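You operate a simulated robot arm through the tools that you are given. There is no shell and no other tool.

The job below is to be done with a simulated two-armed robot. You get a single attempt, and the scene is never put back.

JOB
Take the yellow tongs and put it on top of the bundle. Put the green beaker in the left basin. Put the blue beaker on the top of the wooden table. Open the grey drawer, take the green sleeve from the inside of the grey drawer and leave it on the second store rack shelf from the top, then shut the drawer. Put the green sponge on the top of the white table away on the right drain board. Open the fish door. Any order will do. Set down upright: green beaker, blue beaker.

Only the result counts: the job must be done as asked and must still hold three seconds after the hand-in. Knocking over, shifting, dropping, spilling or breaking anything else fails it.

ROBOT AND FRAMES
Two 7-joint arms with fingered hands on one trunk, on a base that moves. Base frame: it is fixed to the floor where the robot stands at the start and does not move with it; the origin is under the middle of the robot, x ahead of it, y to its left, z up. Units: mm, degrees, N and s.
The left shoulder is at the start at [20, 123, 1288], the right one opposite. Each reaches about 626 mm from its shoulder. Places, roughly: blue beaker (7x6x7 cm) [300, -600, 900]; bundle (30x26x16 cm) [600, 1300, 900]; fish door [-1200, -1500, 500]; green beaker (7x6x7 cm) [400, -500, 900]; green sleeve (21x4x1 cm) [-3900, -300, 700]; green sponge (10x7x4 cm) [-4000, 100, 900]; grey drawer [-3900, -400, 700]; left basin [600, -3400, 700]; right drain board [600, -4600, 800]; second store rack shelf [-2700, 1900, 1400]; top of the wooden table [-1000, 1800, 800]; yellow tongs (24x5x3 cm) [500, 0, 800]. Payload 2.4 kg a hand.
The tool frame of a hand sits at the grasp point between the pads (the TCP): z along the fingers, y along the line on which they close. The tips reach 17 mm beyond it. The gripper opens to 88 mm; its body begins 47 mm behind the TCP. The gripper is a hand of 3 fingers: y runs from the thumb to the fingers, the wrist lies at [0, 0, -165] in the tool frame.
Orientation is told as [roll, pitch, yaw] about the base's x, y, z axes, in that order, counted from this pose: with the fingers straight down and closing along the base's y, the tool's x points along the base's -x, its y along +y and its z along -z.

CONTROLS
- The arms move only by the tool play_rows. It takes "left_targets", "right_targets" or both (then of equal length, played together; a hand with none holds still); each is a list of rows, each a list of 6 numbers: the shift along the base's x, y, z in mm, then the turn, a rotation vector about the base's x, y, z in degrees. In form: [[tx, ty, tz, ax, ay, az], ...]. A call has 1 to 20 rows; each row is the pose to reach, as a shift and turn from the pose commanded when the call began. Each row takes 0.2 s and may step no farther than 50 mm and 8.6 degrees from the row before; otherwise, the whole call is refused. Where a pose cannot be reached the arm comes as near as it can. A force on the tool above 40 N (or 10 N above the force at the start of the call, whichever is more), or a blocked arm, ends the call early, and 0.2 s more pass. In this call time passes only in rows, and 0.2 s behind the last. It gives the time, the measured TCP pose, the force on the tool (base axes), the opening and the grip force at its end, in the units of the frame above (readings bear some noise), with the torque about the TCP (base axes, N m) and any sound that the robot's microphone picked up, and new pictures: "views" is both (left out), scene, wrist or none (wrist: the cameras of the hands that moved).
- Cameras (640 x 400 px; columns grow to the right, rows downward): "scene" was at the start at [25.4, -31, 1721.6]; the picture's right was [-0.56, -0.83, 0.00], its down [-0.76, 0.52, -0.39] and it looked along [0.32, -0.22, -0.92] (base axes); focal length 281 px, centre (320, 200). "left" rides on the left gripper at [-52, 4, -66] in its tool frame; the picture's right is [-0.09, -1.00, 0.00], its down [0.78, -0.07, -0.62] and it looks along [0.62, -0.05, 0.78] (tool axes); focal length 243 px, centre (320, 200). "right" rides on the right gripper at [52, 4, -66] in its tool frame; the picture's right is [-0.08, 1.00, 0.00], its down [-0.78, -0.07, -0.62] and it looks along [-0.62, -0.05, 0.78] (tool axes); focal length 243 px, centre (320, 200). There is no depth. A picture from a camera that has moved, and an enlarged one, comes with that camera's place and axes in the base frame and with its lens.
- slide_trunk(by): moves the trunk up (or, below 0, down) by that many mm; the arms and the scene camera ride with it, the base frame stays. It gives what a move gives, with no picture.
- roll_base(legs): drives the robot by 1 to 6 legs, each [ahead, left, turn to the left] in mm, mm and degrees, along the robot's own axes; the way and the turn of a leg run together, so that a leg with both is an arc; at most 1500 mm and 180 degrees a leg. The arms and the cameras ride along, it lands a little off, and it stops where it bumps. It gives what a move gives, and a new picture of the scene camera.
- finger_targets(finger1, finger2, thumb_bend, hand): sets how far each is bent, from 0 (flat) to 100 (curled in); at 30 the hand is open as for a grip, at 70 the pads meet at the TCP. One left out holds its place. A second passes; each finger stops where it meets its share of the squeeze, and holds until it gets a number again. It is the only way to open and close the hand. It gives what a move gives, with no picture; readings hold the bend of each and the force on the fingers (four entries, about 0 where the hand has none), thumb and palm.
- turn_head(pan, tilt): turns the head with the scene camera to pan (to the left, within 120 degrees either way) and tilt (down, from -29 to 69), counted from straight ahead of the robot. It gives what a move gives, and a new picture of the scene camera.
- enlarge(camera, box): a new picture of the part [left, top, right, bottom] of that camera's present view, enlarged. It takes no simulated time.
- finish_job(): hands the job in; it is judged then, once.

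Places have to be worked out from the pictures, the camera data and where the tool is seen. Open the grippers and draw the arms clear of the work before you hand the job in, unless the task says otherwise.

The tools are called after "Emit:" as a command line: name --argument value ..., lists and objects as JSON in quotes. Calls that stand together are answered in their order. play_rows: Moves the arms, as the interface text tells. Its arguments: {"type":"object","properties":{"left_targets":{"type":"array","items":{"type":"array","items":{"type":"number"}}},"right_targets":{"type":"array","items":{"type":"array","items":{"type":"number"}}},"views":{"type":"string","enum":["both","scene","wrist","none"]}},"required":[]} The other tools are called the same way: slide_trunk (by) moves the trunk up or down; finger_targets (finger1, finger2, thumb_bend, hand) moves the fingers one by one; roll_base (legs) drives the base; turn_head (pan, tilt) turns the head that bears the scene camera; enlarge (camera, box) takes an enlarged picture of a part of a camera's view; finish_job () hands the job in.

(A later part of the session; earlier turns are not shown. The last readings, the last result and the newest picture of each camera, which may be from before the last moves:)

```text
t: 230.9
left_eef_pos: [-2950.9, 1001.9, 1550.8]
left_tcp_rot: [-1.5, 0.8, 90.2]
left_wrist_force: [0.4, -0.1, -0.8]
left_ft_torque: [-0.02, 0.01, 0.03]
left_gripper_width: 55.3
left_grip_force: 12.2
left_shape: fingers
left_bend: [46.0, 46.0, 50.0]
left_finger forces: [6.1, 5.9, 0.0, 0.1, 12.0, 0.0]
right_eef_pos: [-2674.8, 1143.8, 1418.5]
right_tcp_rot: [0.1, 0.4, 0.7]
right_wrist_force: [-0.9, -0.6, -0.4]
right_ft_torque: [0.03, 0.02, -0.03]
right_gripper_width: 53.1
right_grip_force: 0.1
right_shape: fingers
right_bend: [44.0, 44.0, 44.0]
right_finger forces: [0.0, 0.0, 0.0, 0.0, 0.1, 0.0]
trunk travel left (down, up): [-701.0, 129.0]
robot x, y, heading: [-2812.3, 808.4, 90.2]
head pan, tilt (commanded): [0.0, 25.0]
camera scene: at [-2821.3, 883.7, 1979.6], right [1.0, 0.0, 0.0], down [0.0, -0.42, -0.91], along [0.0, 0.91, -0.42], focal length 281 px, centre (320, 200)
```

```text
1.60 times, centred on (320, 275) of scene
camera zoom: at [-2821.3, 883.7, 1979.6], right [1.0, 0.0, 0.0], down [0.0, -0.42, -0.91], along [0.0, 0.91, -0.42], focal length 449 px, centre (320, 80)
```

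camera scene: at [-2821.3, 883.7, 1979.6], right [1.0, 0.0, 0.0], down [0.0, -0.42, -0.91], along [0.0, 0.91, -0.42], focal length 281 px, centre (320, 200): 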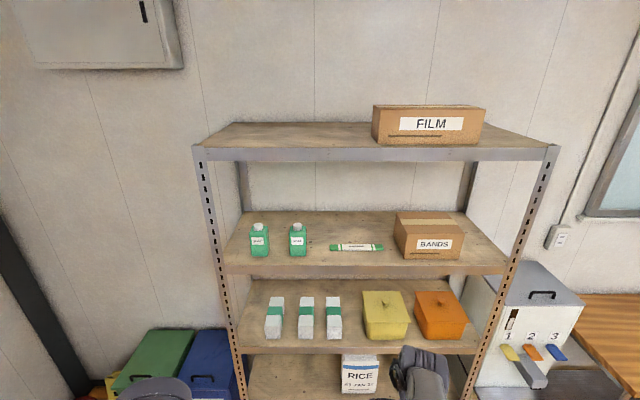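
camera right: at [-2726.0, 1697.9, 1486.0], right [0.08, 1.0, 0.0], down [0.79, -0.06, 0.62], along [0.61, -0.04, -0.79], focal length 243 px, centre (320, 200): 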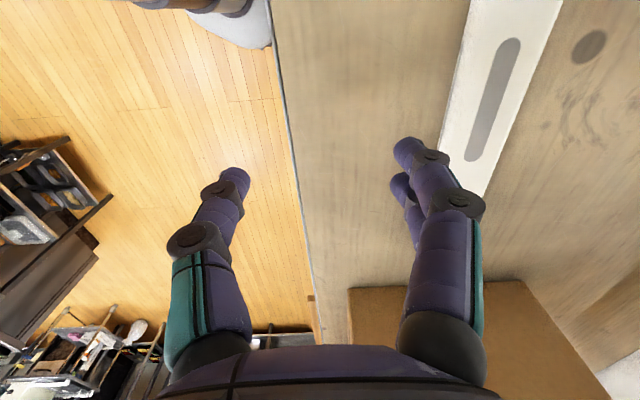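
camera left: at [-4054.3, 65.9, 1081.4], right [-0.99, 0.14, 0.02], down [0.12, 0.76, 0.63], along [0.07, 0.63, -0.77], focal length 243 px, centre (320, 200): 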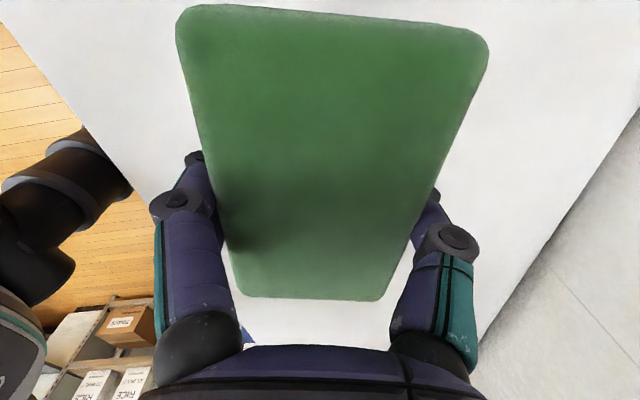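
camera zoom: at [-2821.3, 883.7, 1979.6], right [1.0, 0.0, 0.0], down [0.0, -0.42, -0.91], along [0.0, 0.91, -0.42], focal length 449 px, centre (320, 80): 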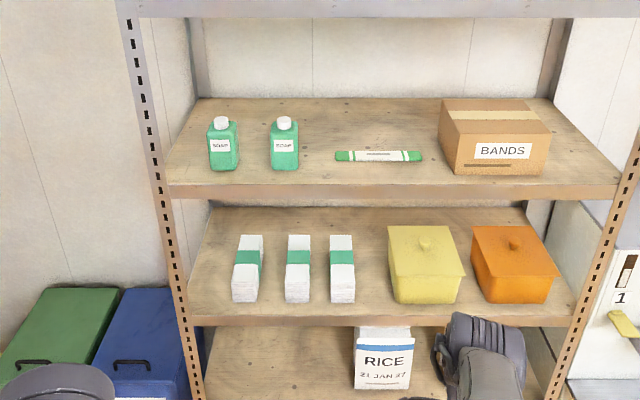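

The sleeve sits nicely on the second shelf. Now I drive along +x to the aisle entrance near x −760.

Emit:
roll_base --legs '[[0, -1030, 0], [0, -1000, 0]]'

Emit:
turn_head --pan 120 --tilt 30

Emit:
turn_head --pan -120 --tilt 30

```text
t: 240.9
left_eef_pos: [-944.9, 1009.3, 1552.5]
left_tcp_rot: [-1.3, 0.8, 90.7]
left_wrist_force: [-0.5, -1.7, 0.0]
left_ft_torque: [0.0, -0.03, -0.01]
left_gripper_width: 55.0
left_grip_force: 12.2
left_shape: fingers
left_bend: [46.0, 46.0, 50.0]
left_finger forces: [6.1, 5.9, 0.1, 0.0, 12.0, 0.0]
right_eef_pos: [-668.5, 1154.3, 1418.6]
right_tcp_rot: [0.1, 0.4, 1.2]
right_wrist_force: [-0.3, 0.3, -0.7]
right_ft_torque: [0.01, 0.02, -0.01]
right_gripper_width: 53.1
right_grip_force: 0.0
right_shape: fingers
right_bend: [44.0, 44.0, 44.0]
right_finger forces: [0.1, 0.1, 0.1, 0.0, 0.0, 0.1]
trunk travel left (down, up): [-701.0, 129.0]
robot x, y, heading: [-807.5, 815.1, 90.6]
head pan, tilt (commanded): [0.0, 25.0]
camera scene: at [-813.6, 893.1, 1979.6], right [1.0, 0.01, 0.0], down [0.01, -0.42, -0.91], along [-0.01, 0.91, -0.42], focal length 281 px, centre (320, 200)
```

scene: 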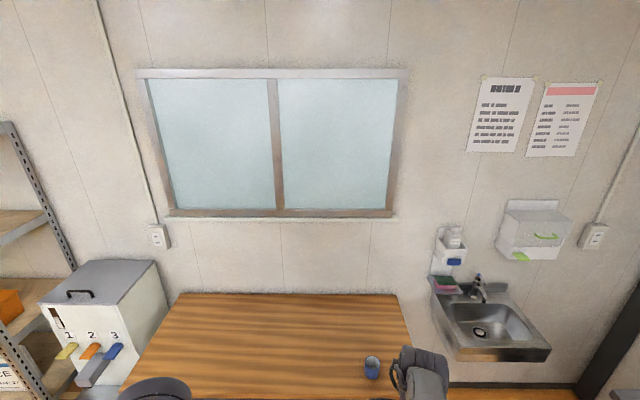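

```text
t: 242.9
left_eef_pos: [-944.5, 1008.1, 1551.8]
left_tcp_rot: [-1.5, 0.9, 90.6]
left_wrist_force: [0.3, 0.5, -1.0]
left_ft_torque: [0.01, -0.02, 0.01]
left_gripper_width: 55.0
left_grip_force: 12.0
left_shape: fingers
left_bend: [46.0, 46.0, 50.0]
left_finger forces: [6.2, 5.9, 0.0, 0.0, 12.0, 0.1]
right_eef_pos: [-668.6, 1154.7, 1419.3]
right_tcp_rot: [0.1, 0.4, 1.2]
right_wrist_force: [0.0, -0.1, -0.3]
right_ft_torque: [0.02, -0.02, 0.0]
right_gripper_width: 52.8
right_grip_force: 0.1
right_shape: fingers
right_bend: [44.0, 44.0, 44.0]
right_finger forces: [0.0, 0.1, 0.1, 0.0, 0.0, 0.0]
trunk travel left (down, up): [-701.0, 129.0]
robot x, y, heading: [-812.2, 815.5, 90.7]
head pan, tilt (commanded): [120.0, 30.0]
camera scene: at [-890.4, 754.9, 1971.6], right [-0.51, 0.86, 0.0], down [0.43, 0.25, -0.87], along [-0.74, -0.44, -0.5], focal length 281 px, centre (320, 200)
```

scene: 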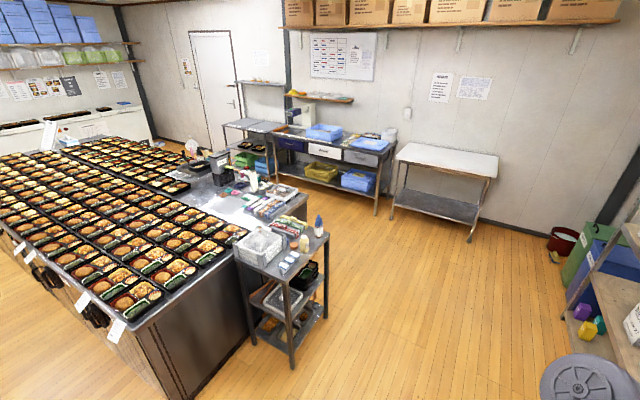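

```text
t: 246.3
left_eef_pos: [-944.2, 1008.3, 1551.7]
left_tcp_rot: [-1.4, 1.0, 90.6]
left_wrist_force: [-0.2, -0.3, 0.2]
left_ft_torque: [-0.02, -0.01, 0.02]
left_gripper_width: 55.2
left_grip_force: 11.3
left_shape: fingers
left_bend: [46.0, 46.0, 50.0]
left_finger forces: [6.2, 5.8, 0.1, 0.0, 12.0, 0.0]
right_eef_pos: [-668.1, 1154.7, 1418.8]
right_tcp_rot: [0.1, 0.4, 1.2]
right_wrist_force: [0.3, -0.1, 0.6]
right_ft_torque: [0.01, -0.02, 0.01]
right_gripper_width: 52.9
right_grip_force: 0.1
right_shape: fingers
right_bend: [44.0, 44.0, 44.0]
right_finger forces: [0.1, 0.1, 0.1, 0.0, 0.1, 0.0]
trunk travel left (down, up): [-701.0, 129.0]
robot x, y, heading: [-806.7, 820.1, 90.6]
head pan, tilt (commanded): [-120.0, 30.0]
camera scene: at [-733.7, 756.7, 1971.6], right [-0.49, -0.87, 0.0], down [-0.44, 0.24, -0.87], along [0.76, -0.42, -0.5], focal length 281 px, centre (320, 200)
```

scene: 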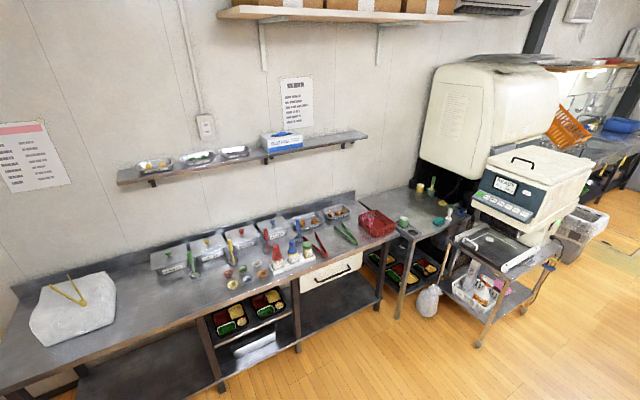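

Everything placed so far is still fine. I turn around to face −y so I can look down the aisle while driving, and shift slightly.

Emit:
roll_base --legs '[[0, 0, 179], [900, 0, 0]]'

Emit:
turn_head --pan -15 --tilt 35

```text
t: 258.2
left_eef_pos: [-724.3, -268.7, 1551.4]
left_tcp_rot: [-1.5, 0.9, -92.2]
left_wrist_force: [-0.2, -0.5, 1.0]
left_ft_torque: [-0.02, 0.03, 0.01]
left_gripper_width: 55.4
left_grip_force: 11.6
left_shape: fingers
left_bend: [46.0, 46.0, 50.0]
left_finger forces: [6.1, 5.8, 0.1, 0.1, 11.9, 0.0]
right_eef_pos: [-1006.1, -399.1, 1418.1]
right_tcp_rot: [0.1, 0.5, 178.1]
right_wrist_force: [-0.4, 0.2, 0.0]
right_ft_torque: [-0.01, 0.02, 0.01]
right_gripper_width: 53.3
right_grip_force: 0.1
right_shape: fingers
right_bend: [44.0, 44.0, 44.0]
right_finger forces: [0.1, 0.0, 0.0, 0.1, 0.0, 0.0]
trunk travel left (down, up): [-701.0, 129.0]
robot x, y, heading: [-847.8, -72.5, -92.5]
head pan, tilt (commanded): [-120.0, 30.0]
camera scene: at [-925.8, -2.5, 1971.6], right [0.54, 0.84, 0.0], down [0.42, -0.27, -0.87], along [-0.73, 0.46, -0.5], focal length 281 px, centre (320, 200)
```

scene: 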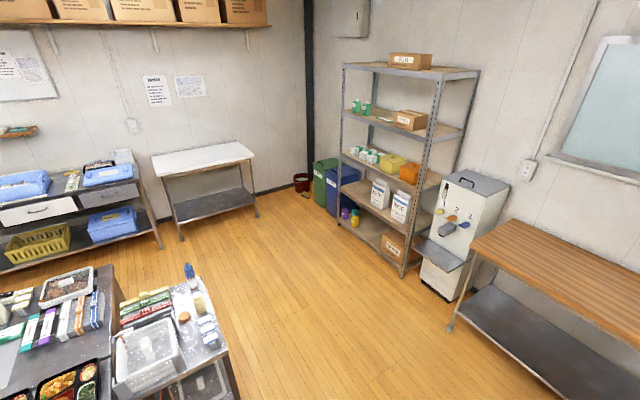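

```text
t: 260.1
left_eef_pos: [-724.3, -267.9, 1551.1]
left_tcp_rot: [-1.5, 0.8, -92.4]
left_wrist_force: [-0.3, -0.4, 0.3]
left_ft_torque: [-0.01, 0.03, 0.02]
left_gripper_width: 54.6
left_grip_force: 12.1
left_shape: fingers
left_bend: [46.0, 46.0, 50.0]
left_finger forces: [6.0, 5.8, 0.0, 0.1, 11.9, 0.1]
right_eef_pos: [-1006.4, -399.4, 1418.5]
right_tcp_rot: [0.1, 0.3, 178.2]
right_wrist_force: [0.4, -0.5, 0.2]
right_ft_torque: [-0.01, 0.01, -0.01]
right_gripper_width: 53.4
right_grip_force: 0.0
right_shape: fingers
right_bend: [44.0, 44.0, 44.0]
right_finger forces: [0.0, 0.0, 0.0, 0.1, 0.0, 0.0]
trunk travel left (down, up): [-701.0, 129.0]
robot x, y, heading: [-847.6, -69.5, -92.6]
head pan, tilt (commanded): [-15.0, 35.0]
camera scene: at [-875.7, -134.9, 1963.8], right [-0.95, 0.3, 0.0], down [0.17, 0.55, -0.82], along [-0.24, -0.78, -0.57], focal length 281 px, centre (320, 200)
```

scene: 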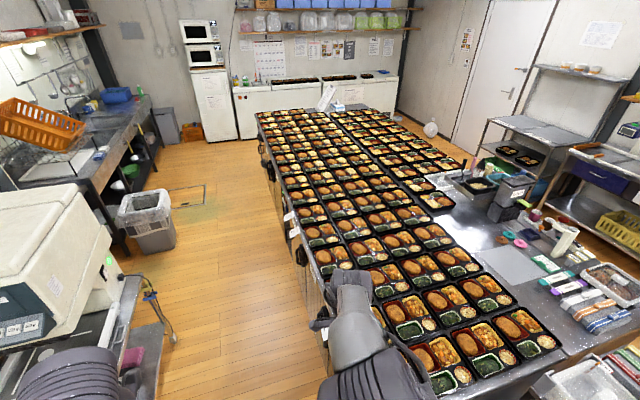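

I'm a bit close to the island's face (x ≈ −1100). I correct the heading, shift 125 mm away from it, and drive 700 mm down the aisle.

Emit:
roll_base --legs '[[0, 0, 2.5], [0, 125, 0], [700, 0, 0]]'

Emit:
turn_head --pan -60 --tilt 45

```text
t: 265.2
left_eef_pos: [-590.8, -968.1, 1551.3]
left_tcp_rot: [-1.4, 0.9, -89.6]
left_wrist_force: [0.4, 0.0, -0.7]
left_ft_torque: [-0.02, 0.01, -0.01]
left_gripper_width: 55.2
left_grip_force: 11.8
left_shape: fingers
left_bend: [46.0, 46.0, 50.0]
left_finger forces: [6.0, 5.9, 0.1, 0.1, 11.9, 0.1]
right_eef_pos: [-865.8, -1112.5, 1418.7]
right_tcp_rot: [0.2, 0.4, -179.1]
right_wrist_force: [-0.4, -0.3, 0.0]
right_ft_torque: [0.03, -0.03, 0.02]
right_gripper_width: 53.1
right_grip_force: 0.1
right_shape: fingers
right_bend: [44.0, 44.0, 44.0]
right_finger forces: [0.0, 0.0, 0.0, 0.0, 0.1, 0.1]
trunk travel left (down, up): [-701.0, 129.0]
robot x, y, heading: [-722.6, -777.3, -89.6]
head pan, tilt (commanded): [-15.0, 35.0]
camera scene: at [-748.0, -842.7, 1963.8], right [-0.97, 0.25, 0.0], down [0.14, 0.56, -0.82], along [-0.21, -0.79, -0.57], focal length 281 px, centre (320, 200)
```

scene: 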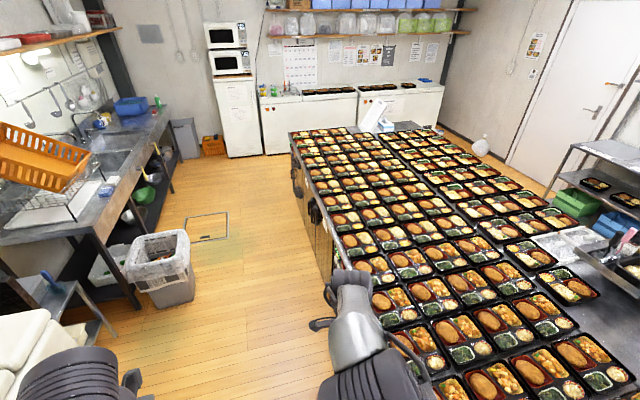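

```text
t: 266.3
left_eef_pos: [-588.9, -968.4, 1551.8]
left_tcp_rot: [-1.5, 0.9, -89.6]
left_wrist_force: [-0.5, -0.3, -0.1]
left_ft_torque: [-0.01, 0.01, -0.01]
left_gripper_width: 55.0
left_grip_force: 11.8
left_shape: fingers
left_bend: [46.0, 46.0, 50.0]
left_finger forces: [6.0, 5.9, 0.0, 0.0, 11.9, 0.0]
right_eef_pos: [-864.4, -1113.1, 1418.0]
right_tcp_rot: [0.0, 0.4, -179.1]
right_wrist_force: [0.1, 0.1, 0.4]
right_ft_torque: [-0.03, 0.0, -0.01]
right_gripper_width: 53.1
right_grip_force: 0.1
right_shape: fingers
right_bend: [44.0, 44.0, 44.0]
right_finger forces: [0.0, 0.1, 0.1, 0.0, 0.0, 0.0]
trunk travel left (down, up): [-701.0, 129.0]
robot x, y, heading: [-720.6, -775.8, -89.8]
head pan, tilt (commanded): [-60.0, 45.0]
camera scene: at [-795.8, -798.8, 1949.0], right [-0.51, 0.86, 0.0], down [0.61, 0.36, -0.71], along [-0.61, -0.36, -0.71], focal length 281 px, centre (320, 200)
```

scene: 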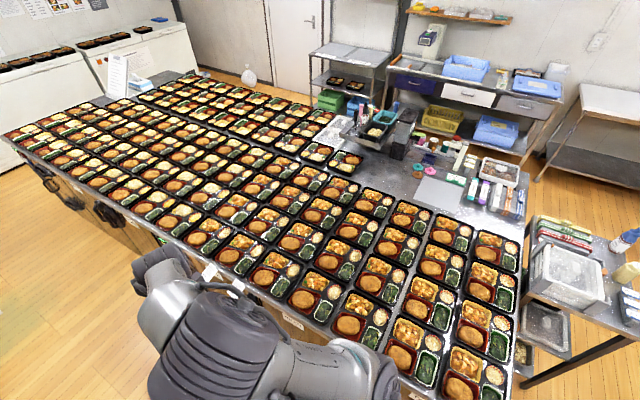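

The aisle ahead is free. I drive on 700 mm and turn right to face the island's doors.

Emit:
roll_base --legs '[[700, 0, 0], [0, 0, -90]]'

Emit:
turn_head --pan 0 --tilt 60

```text
t: 274.0
left_eef_pos: [-906.6, -1622.1, 1551.0]
left_tcp_rot: [-1.6, 0.9, -178.9]
left_wrist_force: [0.8, 0.2, -0.1]
left_ft_torque: [-0.01, -0.04, -0.05]
left_gripper_width: 54.8
left_grip_force: 11.9
left_shape: fingers
left_bend: [46.0, 46.0, 50.0]
left_finger forces: [5.9, 5.8, 0.1, 0.1, 11.7, 0.0]
right_eef_pos: [-1054.1, -1347.1, 1418.2]
right_tcp_rot: [0.1, 0.3, 91.6]
right_wrist_force: [0.6, 0.7, -1.0]
right_ft_torque: [-0.01, -0.01, -0.01]
right_gripper_width: 53.3
right_grip_force: 0.1
right_shape: fingers
right_bend: [44.0, 44.0, 44.0]
right_finger forces: [0.0, 0.0, 0.2, 0.1, 0.0, 0.1]
trunk travel left (down, up): [-701.0, 129.0]
robot x, y, heading: [-718.4, -1487.6, -179.0]
head pan, tilt (commanded): [-60.0, 45.0]
camera scene: at [-743.0, -1415.6, 1949.0], right [0.86, 0.52, 0.0], down [0.37, -0.61, -0.71], along [-0.37, 0.61, -0.71], focal length 281 px, centre (320, 200)
```

scene: 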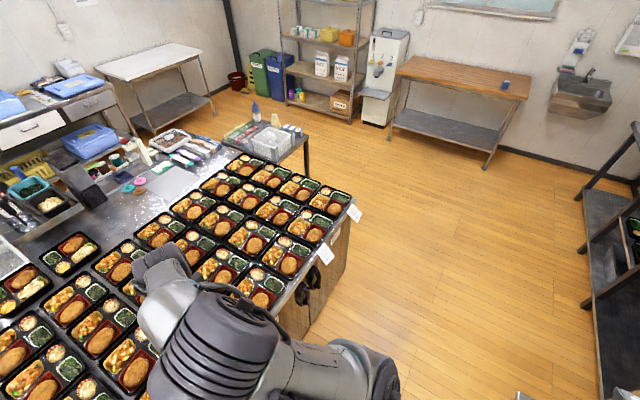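

```text
t: 275.3
left_eef_pos: [-906.5, -1623.2, 1552.1]
left_tcp_rot: [-1.5, 0.9, -179.0]
left_wrist_force: [-0.4, -0.6, 0.6]
left_ft_torque: [0.01, 0.01, -0.03]
left_gripper_width: 54.9
left_grip_force: 11.8
left_shape: fingers
left_bend: [46.0, 46.0, 50.0]
left_finger forces: [5.9, 5.8, 0.1, 0.0, 11.7, 0.1]
right_eef_pos: [-1054.4, -1348.4, 1418.4]
right_tcp_rot: [0.1, 0.4, 91.6]
right_wrist_force: [0.4, -0.1, -0.2]
right_ft_torque: [0.03, -0.03, 0.01]
right_gripper_width: 53.1
right_grip_force: 0.0
right_shape: fingers
right_bend: [44.0, 44.0, 44.0]
right_finger forces: [0.1, 0.0, 0.1, 0.1, 0.0, 0.0]
trunk travel left (down, up): [-701.0, 129.0]
robot x, y, heading: [-715.9, -1486.1, -178.8]
head pan, tilt (commanded): [0.0, 60.0]
camera scene: at [-767.6, -1486.4, 1929.5], right [-0.02, 1.0, 0.0], down [0.87, 0.02, -0.5], along [-0.5, -0.01, -0.87], focal length 281 px, centre (320, 200)
```

scene: 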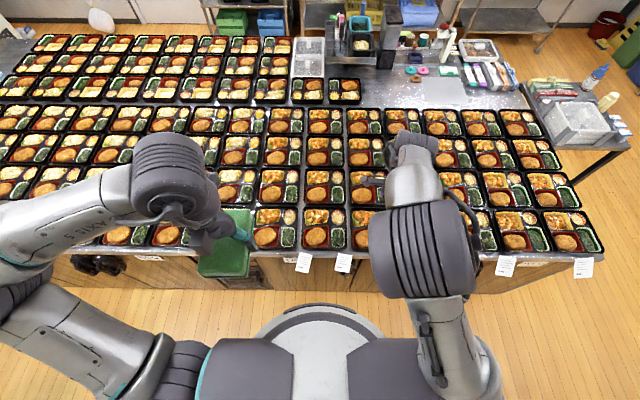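

The island's front edge is at x ≈ −1120. I draw the right hand back and unwind its yaw before lowering the trunk to view the doors.

Emit:
play_rows --right_targets '[[10, 0, 0, 0, 0, 8.2], [20, 0, 0, 0, 0, 16.4], [30, 0, 0, 0, 0, 24.6], [40, 0, 0, 0, 0, 32.8], [50, 0, 0, 0, 0, 41], [60, 0, 0, 0, 0, 49.2], [70, 0, 0, 0, 0, 57.4], [80, 0, 0, 0, 0, 65.6], [90, 0, 0, 0, 0, 73.8], [100, 0, 0, 0, 0, 82], [105, 0, 0, 0, 0, 89.4]]' --views "none"

Emit:
roll_base --legs '[[-90, 0, -1]]'

```text
t: 277.7
left_eef_pos: [-907.0, -1622.3, 1551.0]
left_tcp_rot: [-1.4, 0.9, -179.0]
left_wrist_force: [0.7, 0.1, 0.2]
left_ft_torque: [-0.04, -0.02, 0.0]
left_gripper_width: 54.9
left_grip_force: 11.8
left_shape: fingers
left_bend: [46.0, 46.0, 50.0]
left_finger forces: [5.9, 5.8, 0.0, 0.1, 11.7, 0.1]
right_eef_pos: [-969.9, -1337.6, 1400.6]
right_tcp_rot: [0.2, 0.6, -178.8]
right_wrist_force: [-0.6, 0.0, -0.5]
right_ft_torque: [0.0, -0.01, 0.01]
right_gripper_width: 53.2
right_grip_force: 0.1
right_shape: fingers
right_bend: [44.0, 44.0, 44.0]
right_finger forces: [0.0, 0.1, 0.0, 0.0, 0.0, 0.0]
right hand out of reach, approached as far as the arm can: row 8, 9, 10, 11
trunk travel left (down, up): [-701.0, 129.0]
robot x, y, heading: [-720.7, -1486.9, -178.9]
head pan, tilt (commanded): [0.0, 60.0]
```

```text
t: 278.8
left_eef_pos: [-817.3, -1618.1, 1551.5]
left_tcp_rot: [-1.6, 1.0, -179.9]
left_wrist_force: [-0.3, -0.5, -0.2]
left_ft_torque: [-0.04, -0.02, 0.01]
left_gripper_width: 54.9
left_grip_force: 11.6
left_shape: fingers
left_bend: [46.0, 46.0, 50.0]
left_finger forces: [5.9, 5.8, 0.1, 0.0, 11.8, 0.0]
right_eef_pos: [-875.9, -1332.4, 1401.9]
right_tcp_rot: [0.1, 0.4, 180.0]
right_wrist_force: [0.3, 0.9, -0.3]
right_ft_torque: [0.03, 0.0, 0.02]
right_gripper_width: 53.4
right_grip_force: 0.0
right_shape: fingers
right_bend: [44.0, 44.0, 44.0]
right_finger forces: [0.0, 0.0, 0.0, 0.1, 0.0, 0.0]
trunk travel left (down, up): [-701.0, 129.0]
robot x, y, heading: [-631.1, -1485.0, -179.8]
head pan, tilt (commanded): [0.0, 60.0]
camera scene: at [-675.8, -1484.6, 1929.5], right [0.0, 1.0, 0.0], down [0.87, 0.0, -0.5], along [-0.5, 0.0, -0.87], focal length 281 px, centre (320, 200)
```

scene: 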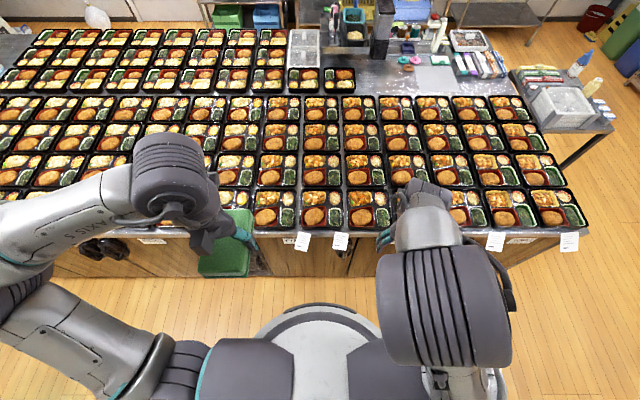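

Hands are clear of the island. I lower the trunk by 600 mm to see the door fronts.

Emit:
slide_trunk --by -600

Emit:
turn_head --pan 0 --tilt 45

```text
refused: -600 is not a number from -400 to 400
```

```text
t: 279.6
left_eef_pos: [-818.3, -1619.0, 1551.0]
left_tcp_rot: [-1.6, 0.9, -179.9]
left_wrist_force: [-0.6, 0.4, 0.6]
left_ft_torque: [0.01, -0.01, -0.02]
left_gripper_width: 55.0
left_grip_force: 12.0
left_shape: fingers
left_bend: [46.0, 46.0, 50.0]
left_finger forces: [5.9, 5.9, 0.0, 0.1, 11.7, 0.0]
right_eef_pos: [-879.2, -1332.9, 1400.8]
right_tcp_rot: [0.2, 0.4, 180.0]
right_wrist_force: [-0.7, 0.0, -0.9]
right_ft_torque: [0.02, -0.02, 0.0]
right_gripper_width: 53.0
right_grip_force: 0.0
right_shape: fingers
right_bend: [44.0, 44.0, 44.0]
right_finger forces: [0.1, 0.0, 0.1, 0.0, 0.0, 0.0]
trunk travel left (down, up): [-701.0, 129.0]
robot x, y, heading: [-629.1, -1488.1, -179.8]
head pan, tilt (commanded): [0.0, 45.0]
camera scene: at [-692.0, -1484.8, 1948.9], right [0.0, 1.0, 0.0], down [0.71, 0.0, -0.71], along [-0.71, 0.0, -0.71], focal length 281 px, centre (320, 200)
```

scene: 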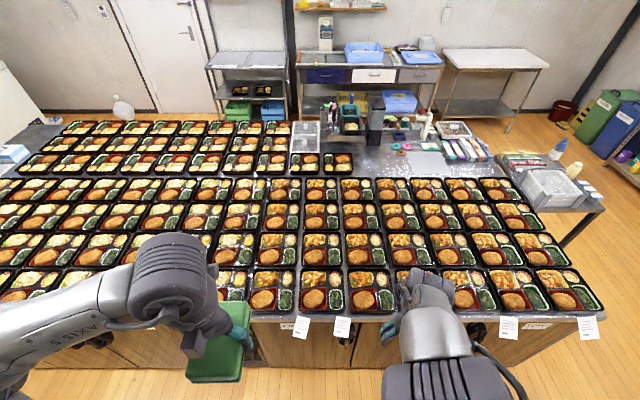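

The slide is limited to 400 mm per call, so I lower in two steps.

Emit:
slide_trunk --by -400

Emit:
slide_trunk --by -200

Emit:
turn_head --pan 0 --tilt 50

```text
t: 283.4
left_eef_pos: [-818.2, -1617.6, 1152.1]
left_tcp_rot: [-1.5, 0.9, -179.9]
left_wrist_force: [0.8, -0.5, -1.0]
left_ft_torque: [-0.02, 0.01, 0.0]
left_gripper_width: 54.8
left_grip_force: 11.0
left_shape: fingers
left_bend: [46.0, 46.0, 50.0]
left_finger forces: [5.8, 5.8, 0.0, 0.1, 11.7, 0.0]
right_eef_pos: [-877.1, -1333.9, 1001.3]
right_tcp_rot: [0.1, 0.6, 180.0]
right_wrist_force: [0.4, -0.3, 0.1]
right_ft_torque: [0.0, -0.01, 0.02]
right_gripper_width: 53.4
right_grip_force: 0.0
right_shape: fingers
right_bend: [44.0, 44.0, 44.0]
right_finger forces: [0.0, 0.1, 0.0, 0.1, 0.0, 0.0]
trunk travel left (down, up): [-301.0, 529.0]
robot x, y, heading: [-627.1, -1484.6, -179.7]
head pan, tilt (commanded): [0.0, 45.0]
```

```text
t: 285.6
left_eef_pos: [-818.2, -1618.1, 951.4]
left_tcp_rot: [-1.4, 0.9, -179.9]
left_wrist_force: [-0.5, 0.0, -0.1]
left_ft_torque: [0.05, 0.0, 0.01]
left_gripper_width: 54.6
left_grip_force: 11.8
left_shape: fingers
left_bend: [46.0, 46.0, 50.0]
left_finger forces: [5.9, 5.8, 0.0, 0.0, 11.7, 0.1]
right_eef_pos: [-877.8, -1333.0, 801.0]
right_tcp_rot: [0.2, 0.5, 180.0]
right_wrist_force: [0.3, -0.9, -0.6]
right_ft_torque: [-0.01, 0.0, -0.04]
right_gripper_width: 53.4
right_grip_force: 0.0
right_shape: fingers
right_bend: [44.0, 44.0, 44.0]
right_finger forces: [0.0, 0.1, 0.1, 0.0, 0.0, 0.0]
trunk travel left (down, up): [-101.0, 729.0]
robot x, y, heading: [-628.6, -1487.0, -179.7]
head pan, tilt (commanded): [0.0, 45.0]
```

```text
t: 286.2
left_eef_pos: [-817.7, -1618.4, 952.4]
left_tcp_rot: [-1.5, 0.9, -179.9]
left_wrist_force: [0.5, 0.0, -0.3]
left_ft_torque: [-0.01, 0.03, 0.01]
left_gripper_width: 54.8
left_grip_force: 12.2
left_shape: fingers
left_bend: [46.0, 46.0, 50.0]
left_finger forces: [5.8, 5.7, 0.0, 0.0, 11.7, 0.0]
right_eef_pos: [-878.7, -1332.6, 801.6]
right_tcp_rot: [0.1, 0.5, 180.0]
right_wrist_force: [0.6, -0.5, 0.0]
right_ft_torque: [-0.02, 0.0, 0.01]
right_gripper_width: 53.2
right_grip_force: 0.0
right_shape: fingers
right_bend: [44.0, 44.0, 44.0]
right_finger forces: [0.1, 0.0, 0.0, 0.1, 0.0, 0.1]
trunk travel left (down, up): [-101.0, 729.0]
robot x, y, heading: [-627.8, -1483.2, -180.1]
head pan, tilt (commanded): [0.0, 50.0]
camera scene: at [-687.5, -1484.7, 1342.1], right [0.0, 1.0, 0.0], down [0.77, 0.0, -0.64], along [-0.64, 0.0, -0.77], focal length 281 px, centre (320, 200)
```

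scene: 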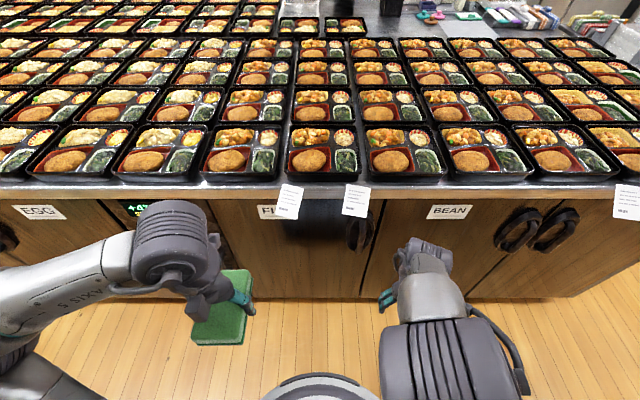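

I see labels EGG, FI(SH) and BEAN. I zoom on the FISH door and its handle.

Emit:
enlarge --camera "scene" --box '[200, 170, 440, 320]'

Emit:
enlarge --camera "right" --box '[0, 0, 640, 400]'

```text
2.67 times, centred on (320, 245) of scene
camera zoom: at [-687.5, -1484.7, 1342.1], right [0.0, 1.0, 0.0], down [0.77, 0.0, -0.64], along [-0.64, 0.0, -0.77], focal length 748 px, centre (320, 80)
```

zoom: 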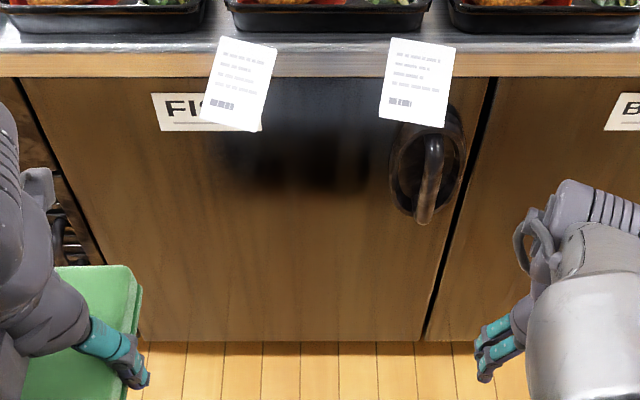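

```text
1.00 times, centred on (320, 200) of right (not enlarged: the box is as wide or as high as the picture)
camera zoom: at [-826.4, -1336.9, 868.3], right [-0.09, -1.0, 0.0], down [-0.79, 0.07, 0.61], along [-0.61, 0.05, -0.79], focal length 243 px, centre (320, 200)
```

zoom: 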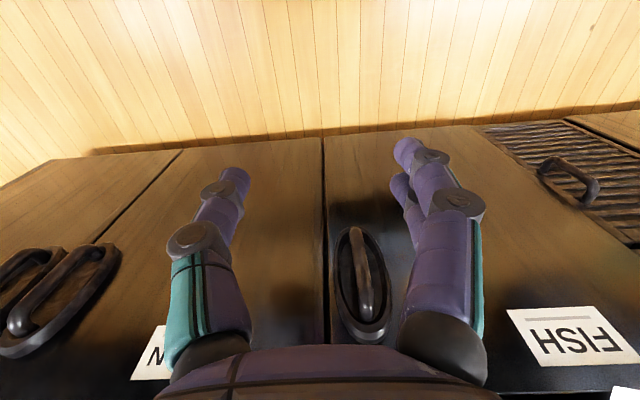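

The FISH door has a vertical bar handle near its right edge, about [−1127, −1368, 645]; its hinge is at the left, near y −1784. I open the right hand, then swing it to point forward (fingers ahead, closing sideways) in front of the handle.

Emit:
finger_targets --hand "right" --finger1 38 --finger2 38 --thumb_bend 38

Emit:
play_rows --right_targets '[[-10, -3, -14, 0, 8.2, 0], [-20, -6, -28, 0, 16.4, 0], [-32, -9, -42, 0, 24.6, 0], [-44, -12, -56, 0, 32.8, 0], [-56, -15, -70, 0, 41, 0], [-70, -18, -84, 0, 49.2, 0], [-84, -22, -98, 0, 57.4, 0], [-98, -26, -112, 0, 65.6, 0], [-112, -29, -126, 0, 73.8, 0], [-128, -32, -140, 0, 82, 0], [-142, -35, -151, 0, 90, 0]]' --views "both"

```text
t: 287.2
left_eef_pos: [-817.0, -1618.9, 950.7]
left_tcp_rot: [-1.5, 0.9, -179.9]
left_wrist_force: [-0.2, 0.1, -0.8]
left_ft_torque: [0.04, 0.02, 0.01]
left_gripper_width: 54.8
left_grip_force: 11.8
left_shape: fingers
left_bend: [46.0, 46.0, 50.0]
left_finger forces: [5.8, 5.8, 0.0, 0.1, 11.7, 0.0]
right_eef_pos: [-877.1, -1332.3, 800.5]
right_tcp_rot: [0.2, 0.6, 180.0]
right_wrist_force: [0.1, 0.0, -0.4]
right_ft_torque: [-0.01, 0.02, -0.01]
right_gripper_width: 66.4
right_grip_force: 0.1
right_shape: fingers
right_bend: [38.0, 38.0, 38.0]
right_finger forces: [0.0, 0.0, 0.0, 0.1, 0.0, 0.1]
trunk travel left (down, up): [-101.0, 729.0]
robot x, y, heading: [-625.0, -1484.9, -180.0]
head pan, tilt (commanded): [0.0, 50.0]
```

```text
t: 289.6
left_eef_pos: [-818.0, -1617.9, 951.8]
left_tcp_rot: [-1.5, 1.0, -179.9]
left_wrist_force: [-0.1, -0.6, -0.3]
left_ft_torque: [-0.03, 0.01, 0.02]
left_gripper_width: 54.7
left_grip_force: 11.7
left_shape: fingers
left_bend: [46.0, 46.0, 50.0]
left_finger forces: [6.0, 5.9, 0.1, 0.0, 11.8, 0.1]
right_eef_pos: [-1018.9, -1367.5, 649.1]
right_tcp_rot: [9.9, -89.7, 170.3]
right_wrist_force: [0.0, 0.1, 1.2]
right_ft_torque: [-0.02, -0.02, 0.01]
right_gripper_width: 67.2
right_grip_force: 0.0
right_shape: fingers
right_bend: [38.0, 38.0, 38.0]
right_finger forces: [0.1, 0.1, 0.0, 0.0, 0.1, 0.1]
right hand out of reach, approached as far as the arm can: row 5, 7, 8
trunk travel left (down, up): [-101.0, 729.0]
robot x, y, heading: [-630.4, -1487.9, -179.9]
head pan, tilt (commanded): [0.0, 50.0]
camera scene: at [-687.6, -1484.6, 1342.1], right [0.0, 1.0, 0.0], down [0.77, 0.0, -0.64], along [-0.64, 0.0, -0.77], focal length 281 px, centre (320, 200)
camera right: at [-953.5, -1371.5, 599.7], right [0.0, -1.0, 0.09], down [0.62, 0.07, 0.78], along [-0.79, 0.05, 0.61], focal length 243 px, centre (320, 200)
```

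scene: 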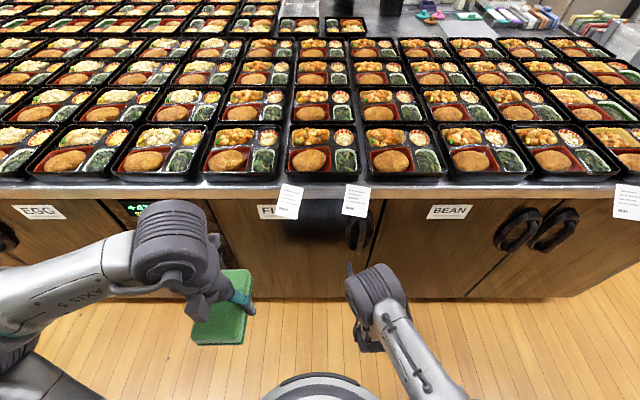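
right: 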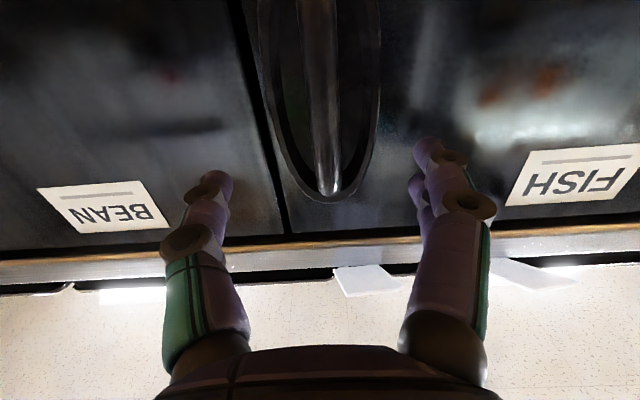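

The bar is centred at y ≈ −1370, from z ≈ 535 to 725, about x −1130. I advance 60 mm toward it and check.

Emit:
play_rows --right_targets '[[-20, -1, -5, 0, 0, 0], [-40, -2, -10, 0, 0, 0], [-60, -2, -14, 0, 0, 0]]' --views "wrist"

```text
t: 290.4
left_eef_pos: [-817.9, -1618.2, 951.3]
left_tcp_rot: [-1.5, 0.9, -179.8]
left_wrist_force: [0.7, 0.1, -1.3]
left_ft_torque: [0.02, 0.0, -0.01]
left_gripper_width: 54.7
left_grip_force: 11.5
left_shape: fingers
left_bend: [46.0, 46.0, 50.0]
left_finger forces: [6.0, 5.8, 0.1, 0.0, 11.8, 0.1]
right_eef_pos: [-1080.7, -1369.3, 636.3]
right_tcp_rot: [1.8, -89.5, 178.4]
right_wrist_force: [-0.3, 0.6, 0.9]
right_ft_torque: [0.02, -0.02, -0.03]
right_gripper_width: 66.7
right_grip_force: 0.1
right_shape: fingers
right_bend: [38.0, 38.0, 38.0]
right_finger forces: [0.0, 0.1, 0.0, 0.1, 0.0, 0.1]
trunk travel left (down, up): [-101.0, 729.0]
robot x, y, heading: [-626.2, -1485.1, -179.8]
head pan, tilt (commanded): [0.0, 50.0]
camera right: at [-1013.9, -1374.0, 585.7], right [0.0, -1.0, 0.09], down [0.61, 0.07, 0.79], along [-0.79, 0.05, 0.61], focal length 243 px, centre (320, 200)
```

right: 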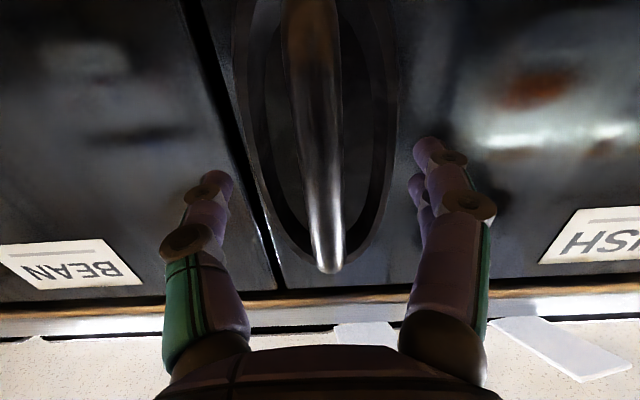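

The bar is centred between thumb and fingers. I advance another 20 mm and re-check its distance.

Emit:
play_rows --right_targets '[[-10, 0, 0, 0, 0, 0], [-20, 0, 0, 0, 0, 0]]' --views "wrist"

```text
t: 291.0
left_eef_pos: [-818.9, -1619.4, 951.4]
left_tcp_rot: [-1.5, 0.8, -179.8]
left_wrist_force: [0.8, 0.8, -0.9]
left_ft_torque: [0.0, 0.02, 0.01]
left_gripper_width: 54.9
left_grip_force: 11.3
left_shape: fingers
left_bend: [46.0, 46.0, 50.0]
left_finger forces: [6.0, 5.8, 0.0, 0.0, 11.9, 0.1]
right_eef_pos: [-1099.5, -1369.4, 635.0]
right_tcp_rot: [5.7, -89.6, 174.4]
right_wrist_force: [-0.4, -0.7, -0.4]
right_ft_torque: [-0.02, 0.0, 0.02]
right_gripper_width: 66.8
right_grip_force: 0.0
right_shape: fingers
right_bend: [38.0, 38.0, 38.0]
right_finger forces: [0.0, 0.1, 0.1, 0.1, 0.0, 0.0]
trunk travel left (down, up): [-101.0, 729.0]
robot x, y, heading: [-627.1, -1485.5, -179.8]
head pan, tilt (commanded): [0.0, 50.0]
camera right: at [-1033.8, -1373.8, 585.0], right [0.0, -1.0, 0.09], down [0.61, 0.07, 0.79], along [-0.79, 0.05, 0.61], focal length 243 px, centre (320, 200)
```

right: 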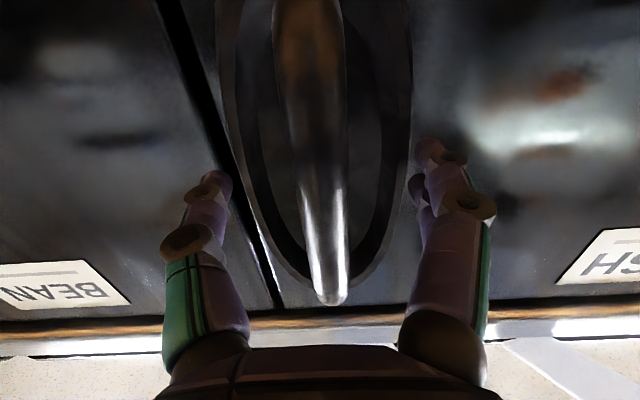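

From the change in apparent width, the bar is at x ≈ −1109 (about 19 mm thick). I advance 11 mm and close the hand on it.

Emit:
play_rows --right_targets '[[-11, 0, 0, 0, 0, 0]]' --views "none"

Emit:
finger_targets --hand "right" --finger1 75 --finger2 75 --thumb_bend 75

Emit:
enlarge --camera "right" --box '[0, 0, 640, 400]'

```text
t: 291.4
left_eef_pos: [-817.9, -1618.4, 951.2]
left_tcp_rot: [-1.5, 0.9, -179.8]
left_wrist_force: [-0.1, -0.4, -0.2]
left_ft_torque: [0.01, -0.02, -0.01]
left_gripper_width: 55.1
left_grip_force: 11.5
left_shape: fingers
left_bend: [46.0, 46.0, 50.0]
left_finger forces: [6.0, 5.8, 0.0, 0.0, 11.7, 0.0]
right_eef_pos: [-1110.4, -1368.7, 636.7]
right_tcp_rot: [4.7, -89.5, 175.4]
right_wrist_force: [0.1, -0.6, -0.1]
right_ft_torque: [0.0, 0.0, 0.0]
right_gripper_width: 67.0
right_grip_force: 0.1
right_shape: fingers
right_bend: [38.0, 38.0, 38.0]
right_finger forces: [0.1, 0.0, 0.1, 0.0, 0.0, 0.0]
trunk travel left (down, up): [-101.0, 729.0]
robot x, y, heading: [-629.0, -1485.9, -179.6]
head pan, tilt (commanded): [0.0, 50.0]
```

```text
t: 292.4
left_eef_pos: [-818.1, -1618.4, 951.4]
left_tcp_rot: [-1.5, 0.8, -179.9]
left_wrist_force: [0.3, 0.1, -0.7]
left_ft_torque: [-0.01, 0.0, -0.02]
left_gripper_width: 54.9
left_grip_force: 12.0
left_shape: fingers
left_bend: [46.0, 46.0, 50.0]
left_finger forces: [6.0, 5.8, 0.0, 0.0, 11.8, 0.0]
right_eef_pos: [-1110.6, -1369.5, 635.3]
right_tcp_rot: [4.0, -89.5, 176.0]
right_wrist_force: [-3.3, -0.8, 0.3]
right_ft_torque: [-0.03, 0.0, 0.05]
right_gripper_width: 0.0
right_grip_force: 4.8
right_shape: fingers
right_bend: [73.0, 73.0, 72.0]
right_finger forces: [2.6, 2.6, 0.0, 0.0, 4.1, 0.1]
trunk travel left (down, up): [-101.0, 729.0]
robot x, y, heading: [-626.0, -1488.9, -180.1]
head pan, tilt (commanded): [0.0, 50.0]
```

```text
1.00 times, centred on (320, 200) of right (not enlarged: the box is as wide or as high as the picture)
camera zoom: at [-1044.6, -1373.4, 584.8], right [0.0, -1.0, 0.09], down [0.61, 0.07, 0.79], along [-0.79, 0.05, 0.61], focal length 243 px, centre (320, 200)
```

zoom: 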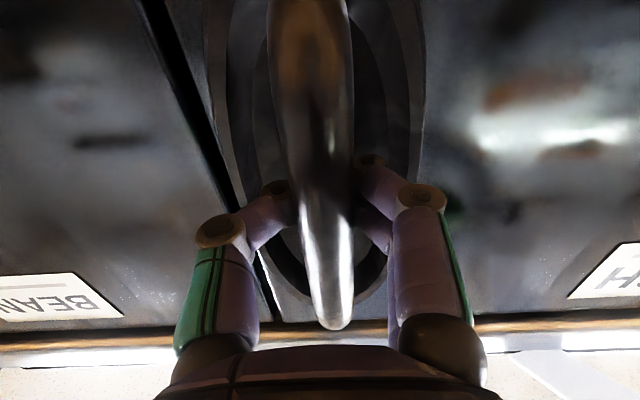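

The fingers have closed around behind the bar, caging it. I pull the first 10° along the door's arc with the arm, turning the hand with the door.

Emit:
play_rows --right_targets '[[18, -2, 0, 0, 0, -2.5], [36, -4.5, 0, 0, 0, -5], [54, -8, 0, 0, 0, -7.5], [72, -12, 0, 0, 0, -10]]' --views "both"

```text
t: 293.4
left_eef_pos: [-818.6, -1618.0, 951.2]
left_tcp_rot: [-1.5, 0.9, -180.0]
left_wrist_force: [0.1, -0.7, -0.2]
left_ft_torque: [-0.06, -0.03, 0.01]
left_gripper_width: 54.7
left_grip_force: 12.4
left_shape: fingers
left_bend: [46.0, 46.0, 50.0]
left_finger forces: [6.0, 5.8, 0.0, 0.0, 11.8, 0.1]
right_eef_pos: [-1038.3, -1381.2, 636.5]
right_tcp_rot: [2.8, -89.5, 167.2]
right_wrist_force: [0.0, -0.2, 0.5]
right_ft_torque: [-0.04, 0.01, 0.0]
right_gripper_width: 0.1
right_grip_force: 0.2
right_shape: fingers
right_bend: [74.0, 74.0, 73.0]
right_finger forces: [0.0, 0.0, 0.0, 0.0, 0.0, 0.0]
trunk travel left (down, up): [-101.0, 729.0]
robot x, y, heading: [-626.8, -1483.3, -179.6]
head pan, tilt (commanded): [0.0, 50.0]
camera scene: at [-687.5, -1484.7, 1342.1], right [0.0, 1.0, 0.0], down [0.77, 0.0, -0.64], along [-0.64, 0.0, -0.77], focal length 281 px, centre (320, 200)
camera right: at [-973.6, -1397.6, 585.9], right [-0.17, -0.98, 0.09], down [0.62, -0.04, 0.79], along [-0.77, 0.19, 0.61], focal length 243 px, centre (320, 200)
```

scene: 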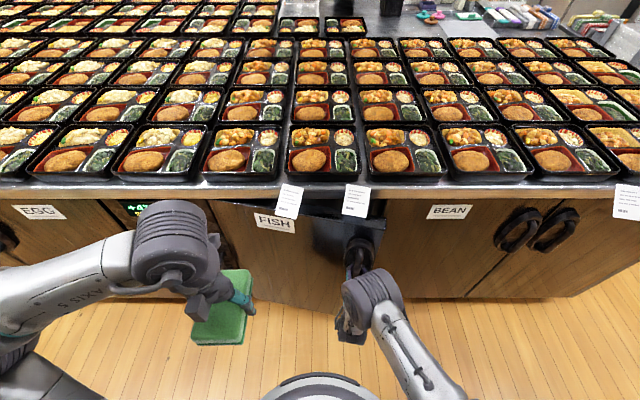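
right: 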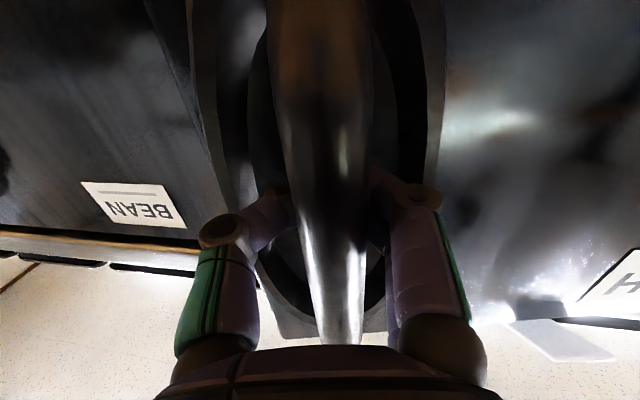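

The door swings open (about 10°) with the bar caged in the hand. I continue along the arc to about 25°.

Emit:
play_rows --right_targets '[[17, -5, 0, 0, 0, -2.5], [35, -10.5, 0, 0, 0, -5], [52, -17, 0, 0, 0, -7.5], [68.5, -24, 0, 0, 0, -10], [85, -32, 0, 0, 0, -12.5], [101, -41, 0, 0, 0, -15]]' --views "both"

```text
t: 294.8
left_eef_pos: [-819.5, -1618.9, 952.0]
left_tcp_rot: [-1.5, 0.9, -179.8]
left_wrist_force: [1.4, 0.2, -0.6]
left_ft_torque: [0.03, -0.01, 0.01]
left_gripper_width: 54.6
left_grip_force: 11.8
left_shape: fingers
left_bend: [46.0, 46.0, 50.0]
left_finger forces: [6.0, 5.7, 0.0, 0.0, 11.9, 0.0]
right_eef_pos: [-956.8, -1415.0, 633.9]
right_tcp_rot: [1.0, -89.5, 154.2]
right_wrist_force: [1.3, 0.4, -0.9]
right_ft_torque: [-0.01, 0.02, 0.02]
right_gripper_width: 0.0
right_grip_force: 0.1
right_shape: fingers
right_bend: [74.0, 74.0, 73.0]
right_finger forces: [0.0, 0.0, 0.1, 0.0, 0.0, 0.0]
right hand out of reach, approached as far as the arm can: row 6
trunk travel left (down, up): [-101.0, 729.0]
robot x, y, heading: [-626.8, -1487.4, -179.9]
head pan, tilt (commanded): [0.0, 50.0]
camera scene: at [-687.5, -1484.7, 1342.1], right [0.0, 1.0, 0.0], down [0.77, 0.0, -0.64], along [-0.64, 0.0, -0.77], focal length 281 px, centre (320, 200)
camera right: at [-898.1, -1447.0, 582.6], right [-0.42, -0.9, 0.08], down [0.59, -0.2, 0.79], along [-0.69, 0.38, 0.61], focal length 243 px, centre (320, 200)
```

scene: 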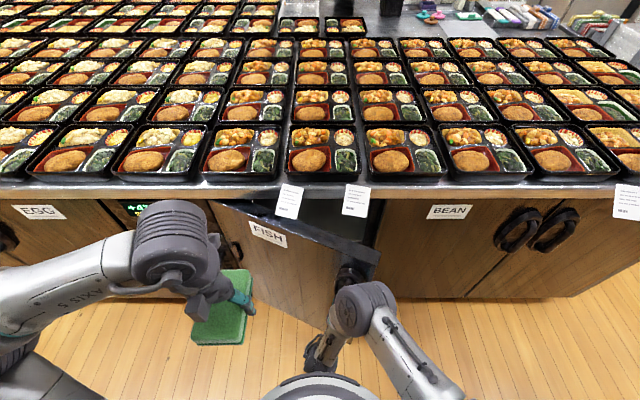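
right: 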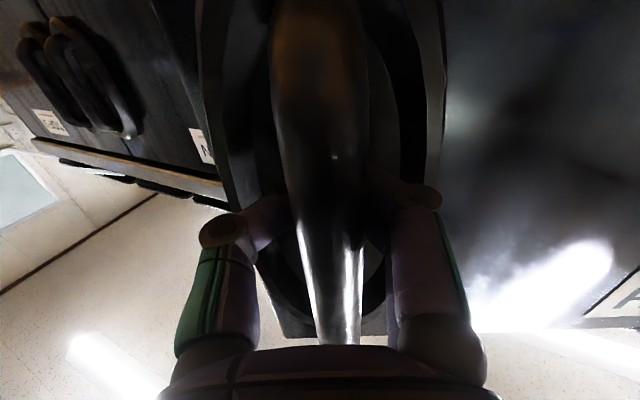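

Now about 25° open. I continue by driving the base on an arc about the hinge (15°), so hand and door keep their relation.

Emit:
roll_base --legs '[[-78, 139.5, -15]]'

```text
t: 296.2
left_eef_pos: [-788.1, -1713.6, 950.6]
left_tcp_rot: [-1.5, 0.8, 165.1]
left_wrist_force: [0.2, -0.1, -0.1]
left_ft_torque: [0.0, -0.02, -0.02]
left_gripper_width: 54.8
left_grip_force: 11.5
left_shape: fingers
left_bend: [46.0, 46.0, 50.0]
left_finger forces: [5.9, 5.8, 0.0, 0.0, 11.7, 0.0]
right_eef_pos: [-868.8, -1482.6, 634.2]
right_tcp_rot: [4.0, -89.5, 136.2]
right_wrist_force: [-0.5, -0.4, 0.5]
right_ft_torque: [-0.01, 0.02, 0.02]
right_gripper_width: 0.0
right_grip_force: 0.1
right_shape: fingers
right_bend: [74.0, 74.0, 74.0]
right_finger forces: [0.0, 0.0, 0.0, 0.1, 0.0, 0.0]
trunk travel left (down, up): [-101.0, 729.0]
robot x, y, heading: [-568.7, -1634.0, 165.1]
head pan, tilt (commanded): [0.0, 50.0]
camera scene: at [-627.5, -1619.8, 1342.1], right [0.26, 0.97, 0.0], down [0.74, -0.2, -0.64], along [-0.62, 0.17, -0.77], focal length 281 px, centre (320, 200)
```

scene: 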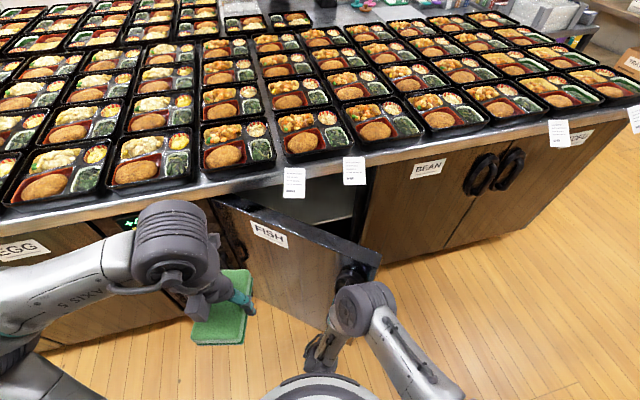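

The door follows perfectly. I continue with another 20° arc and check.

Emit:
roll_base --legs '[[-104, 185.7, -20]]'

```text
t: 297.9
left_eef_pos: [-787.5, -1853.7, 950.6]
left_tcp_rot: [-1.5, 0.9, 145.4]
left_wrist_force: [0.0, -0.3, -0.9]
left_ft_torque: [-0.01, 0.01, 0.0]
left_gripper_width: 54.9
left_grip_force: 12.0
left_shape: fingers
left_bend: [46.0, 46.0, 50.0]
left_finger forces: [5.9, 5.8, 0.0, 0.0, 11.6, 0.0]
right_eef_pos: [-785.4, -1608.1, 633.0]
right_tcp_rot: [4.9, -89.4, 115.5]
right_wrist_force: [0.3, 0.4, 0.1]
right_ft_torque: [0.0, 0.0, -0.02]
right_gripper_width: 0.0
right_grip_force: 0.2
right_shape: fingers
right_bend: [74.0, 74.0, 74.0]
right_finger forces: [0.1, 0.0, 0.1, 0.0, 0.0, 0.0]
trunk travel left (down, up): [-101.0, 729.0]
robot x, y, heading: [-555.9, -1853.4, 145.5]
head pan, tilt (commanded): [0.0, 50.0]
camera scene: at [-604.8, -1819.7, 1342.1], right [0.57, 0.82, 0.0], down [0.63, -0.44, -0.64], along [-0.53, 0.37, -0.77], focal length 281 px, centre (320, 200)
```

scene: 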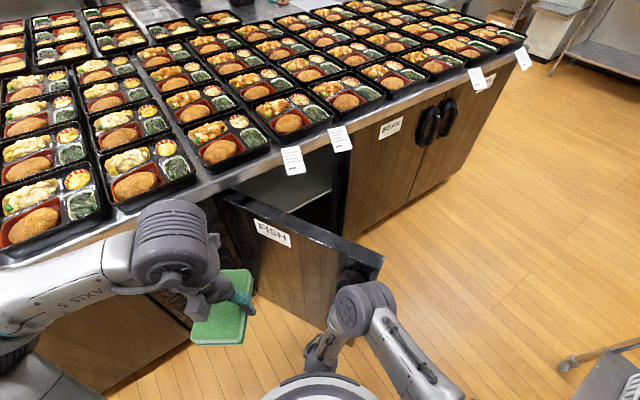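

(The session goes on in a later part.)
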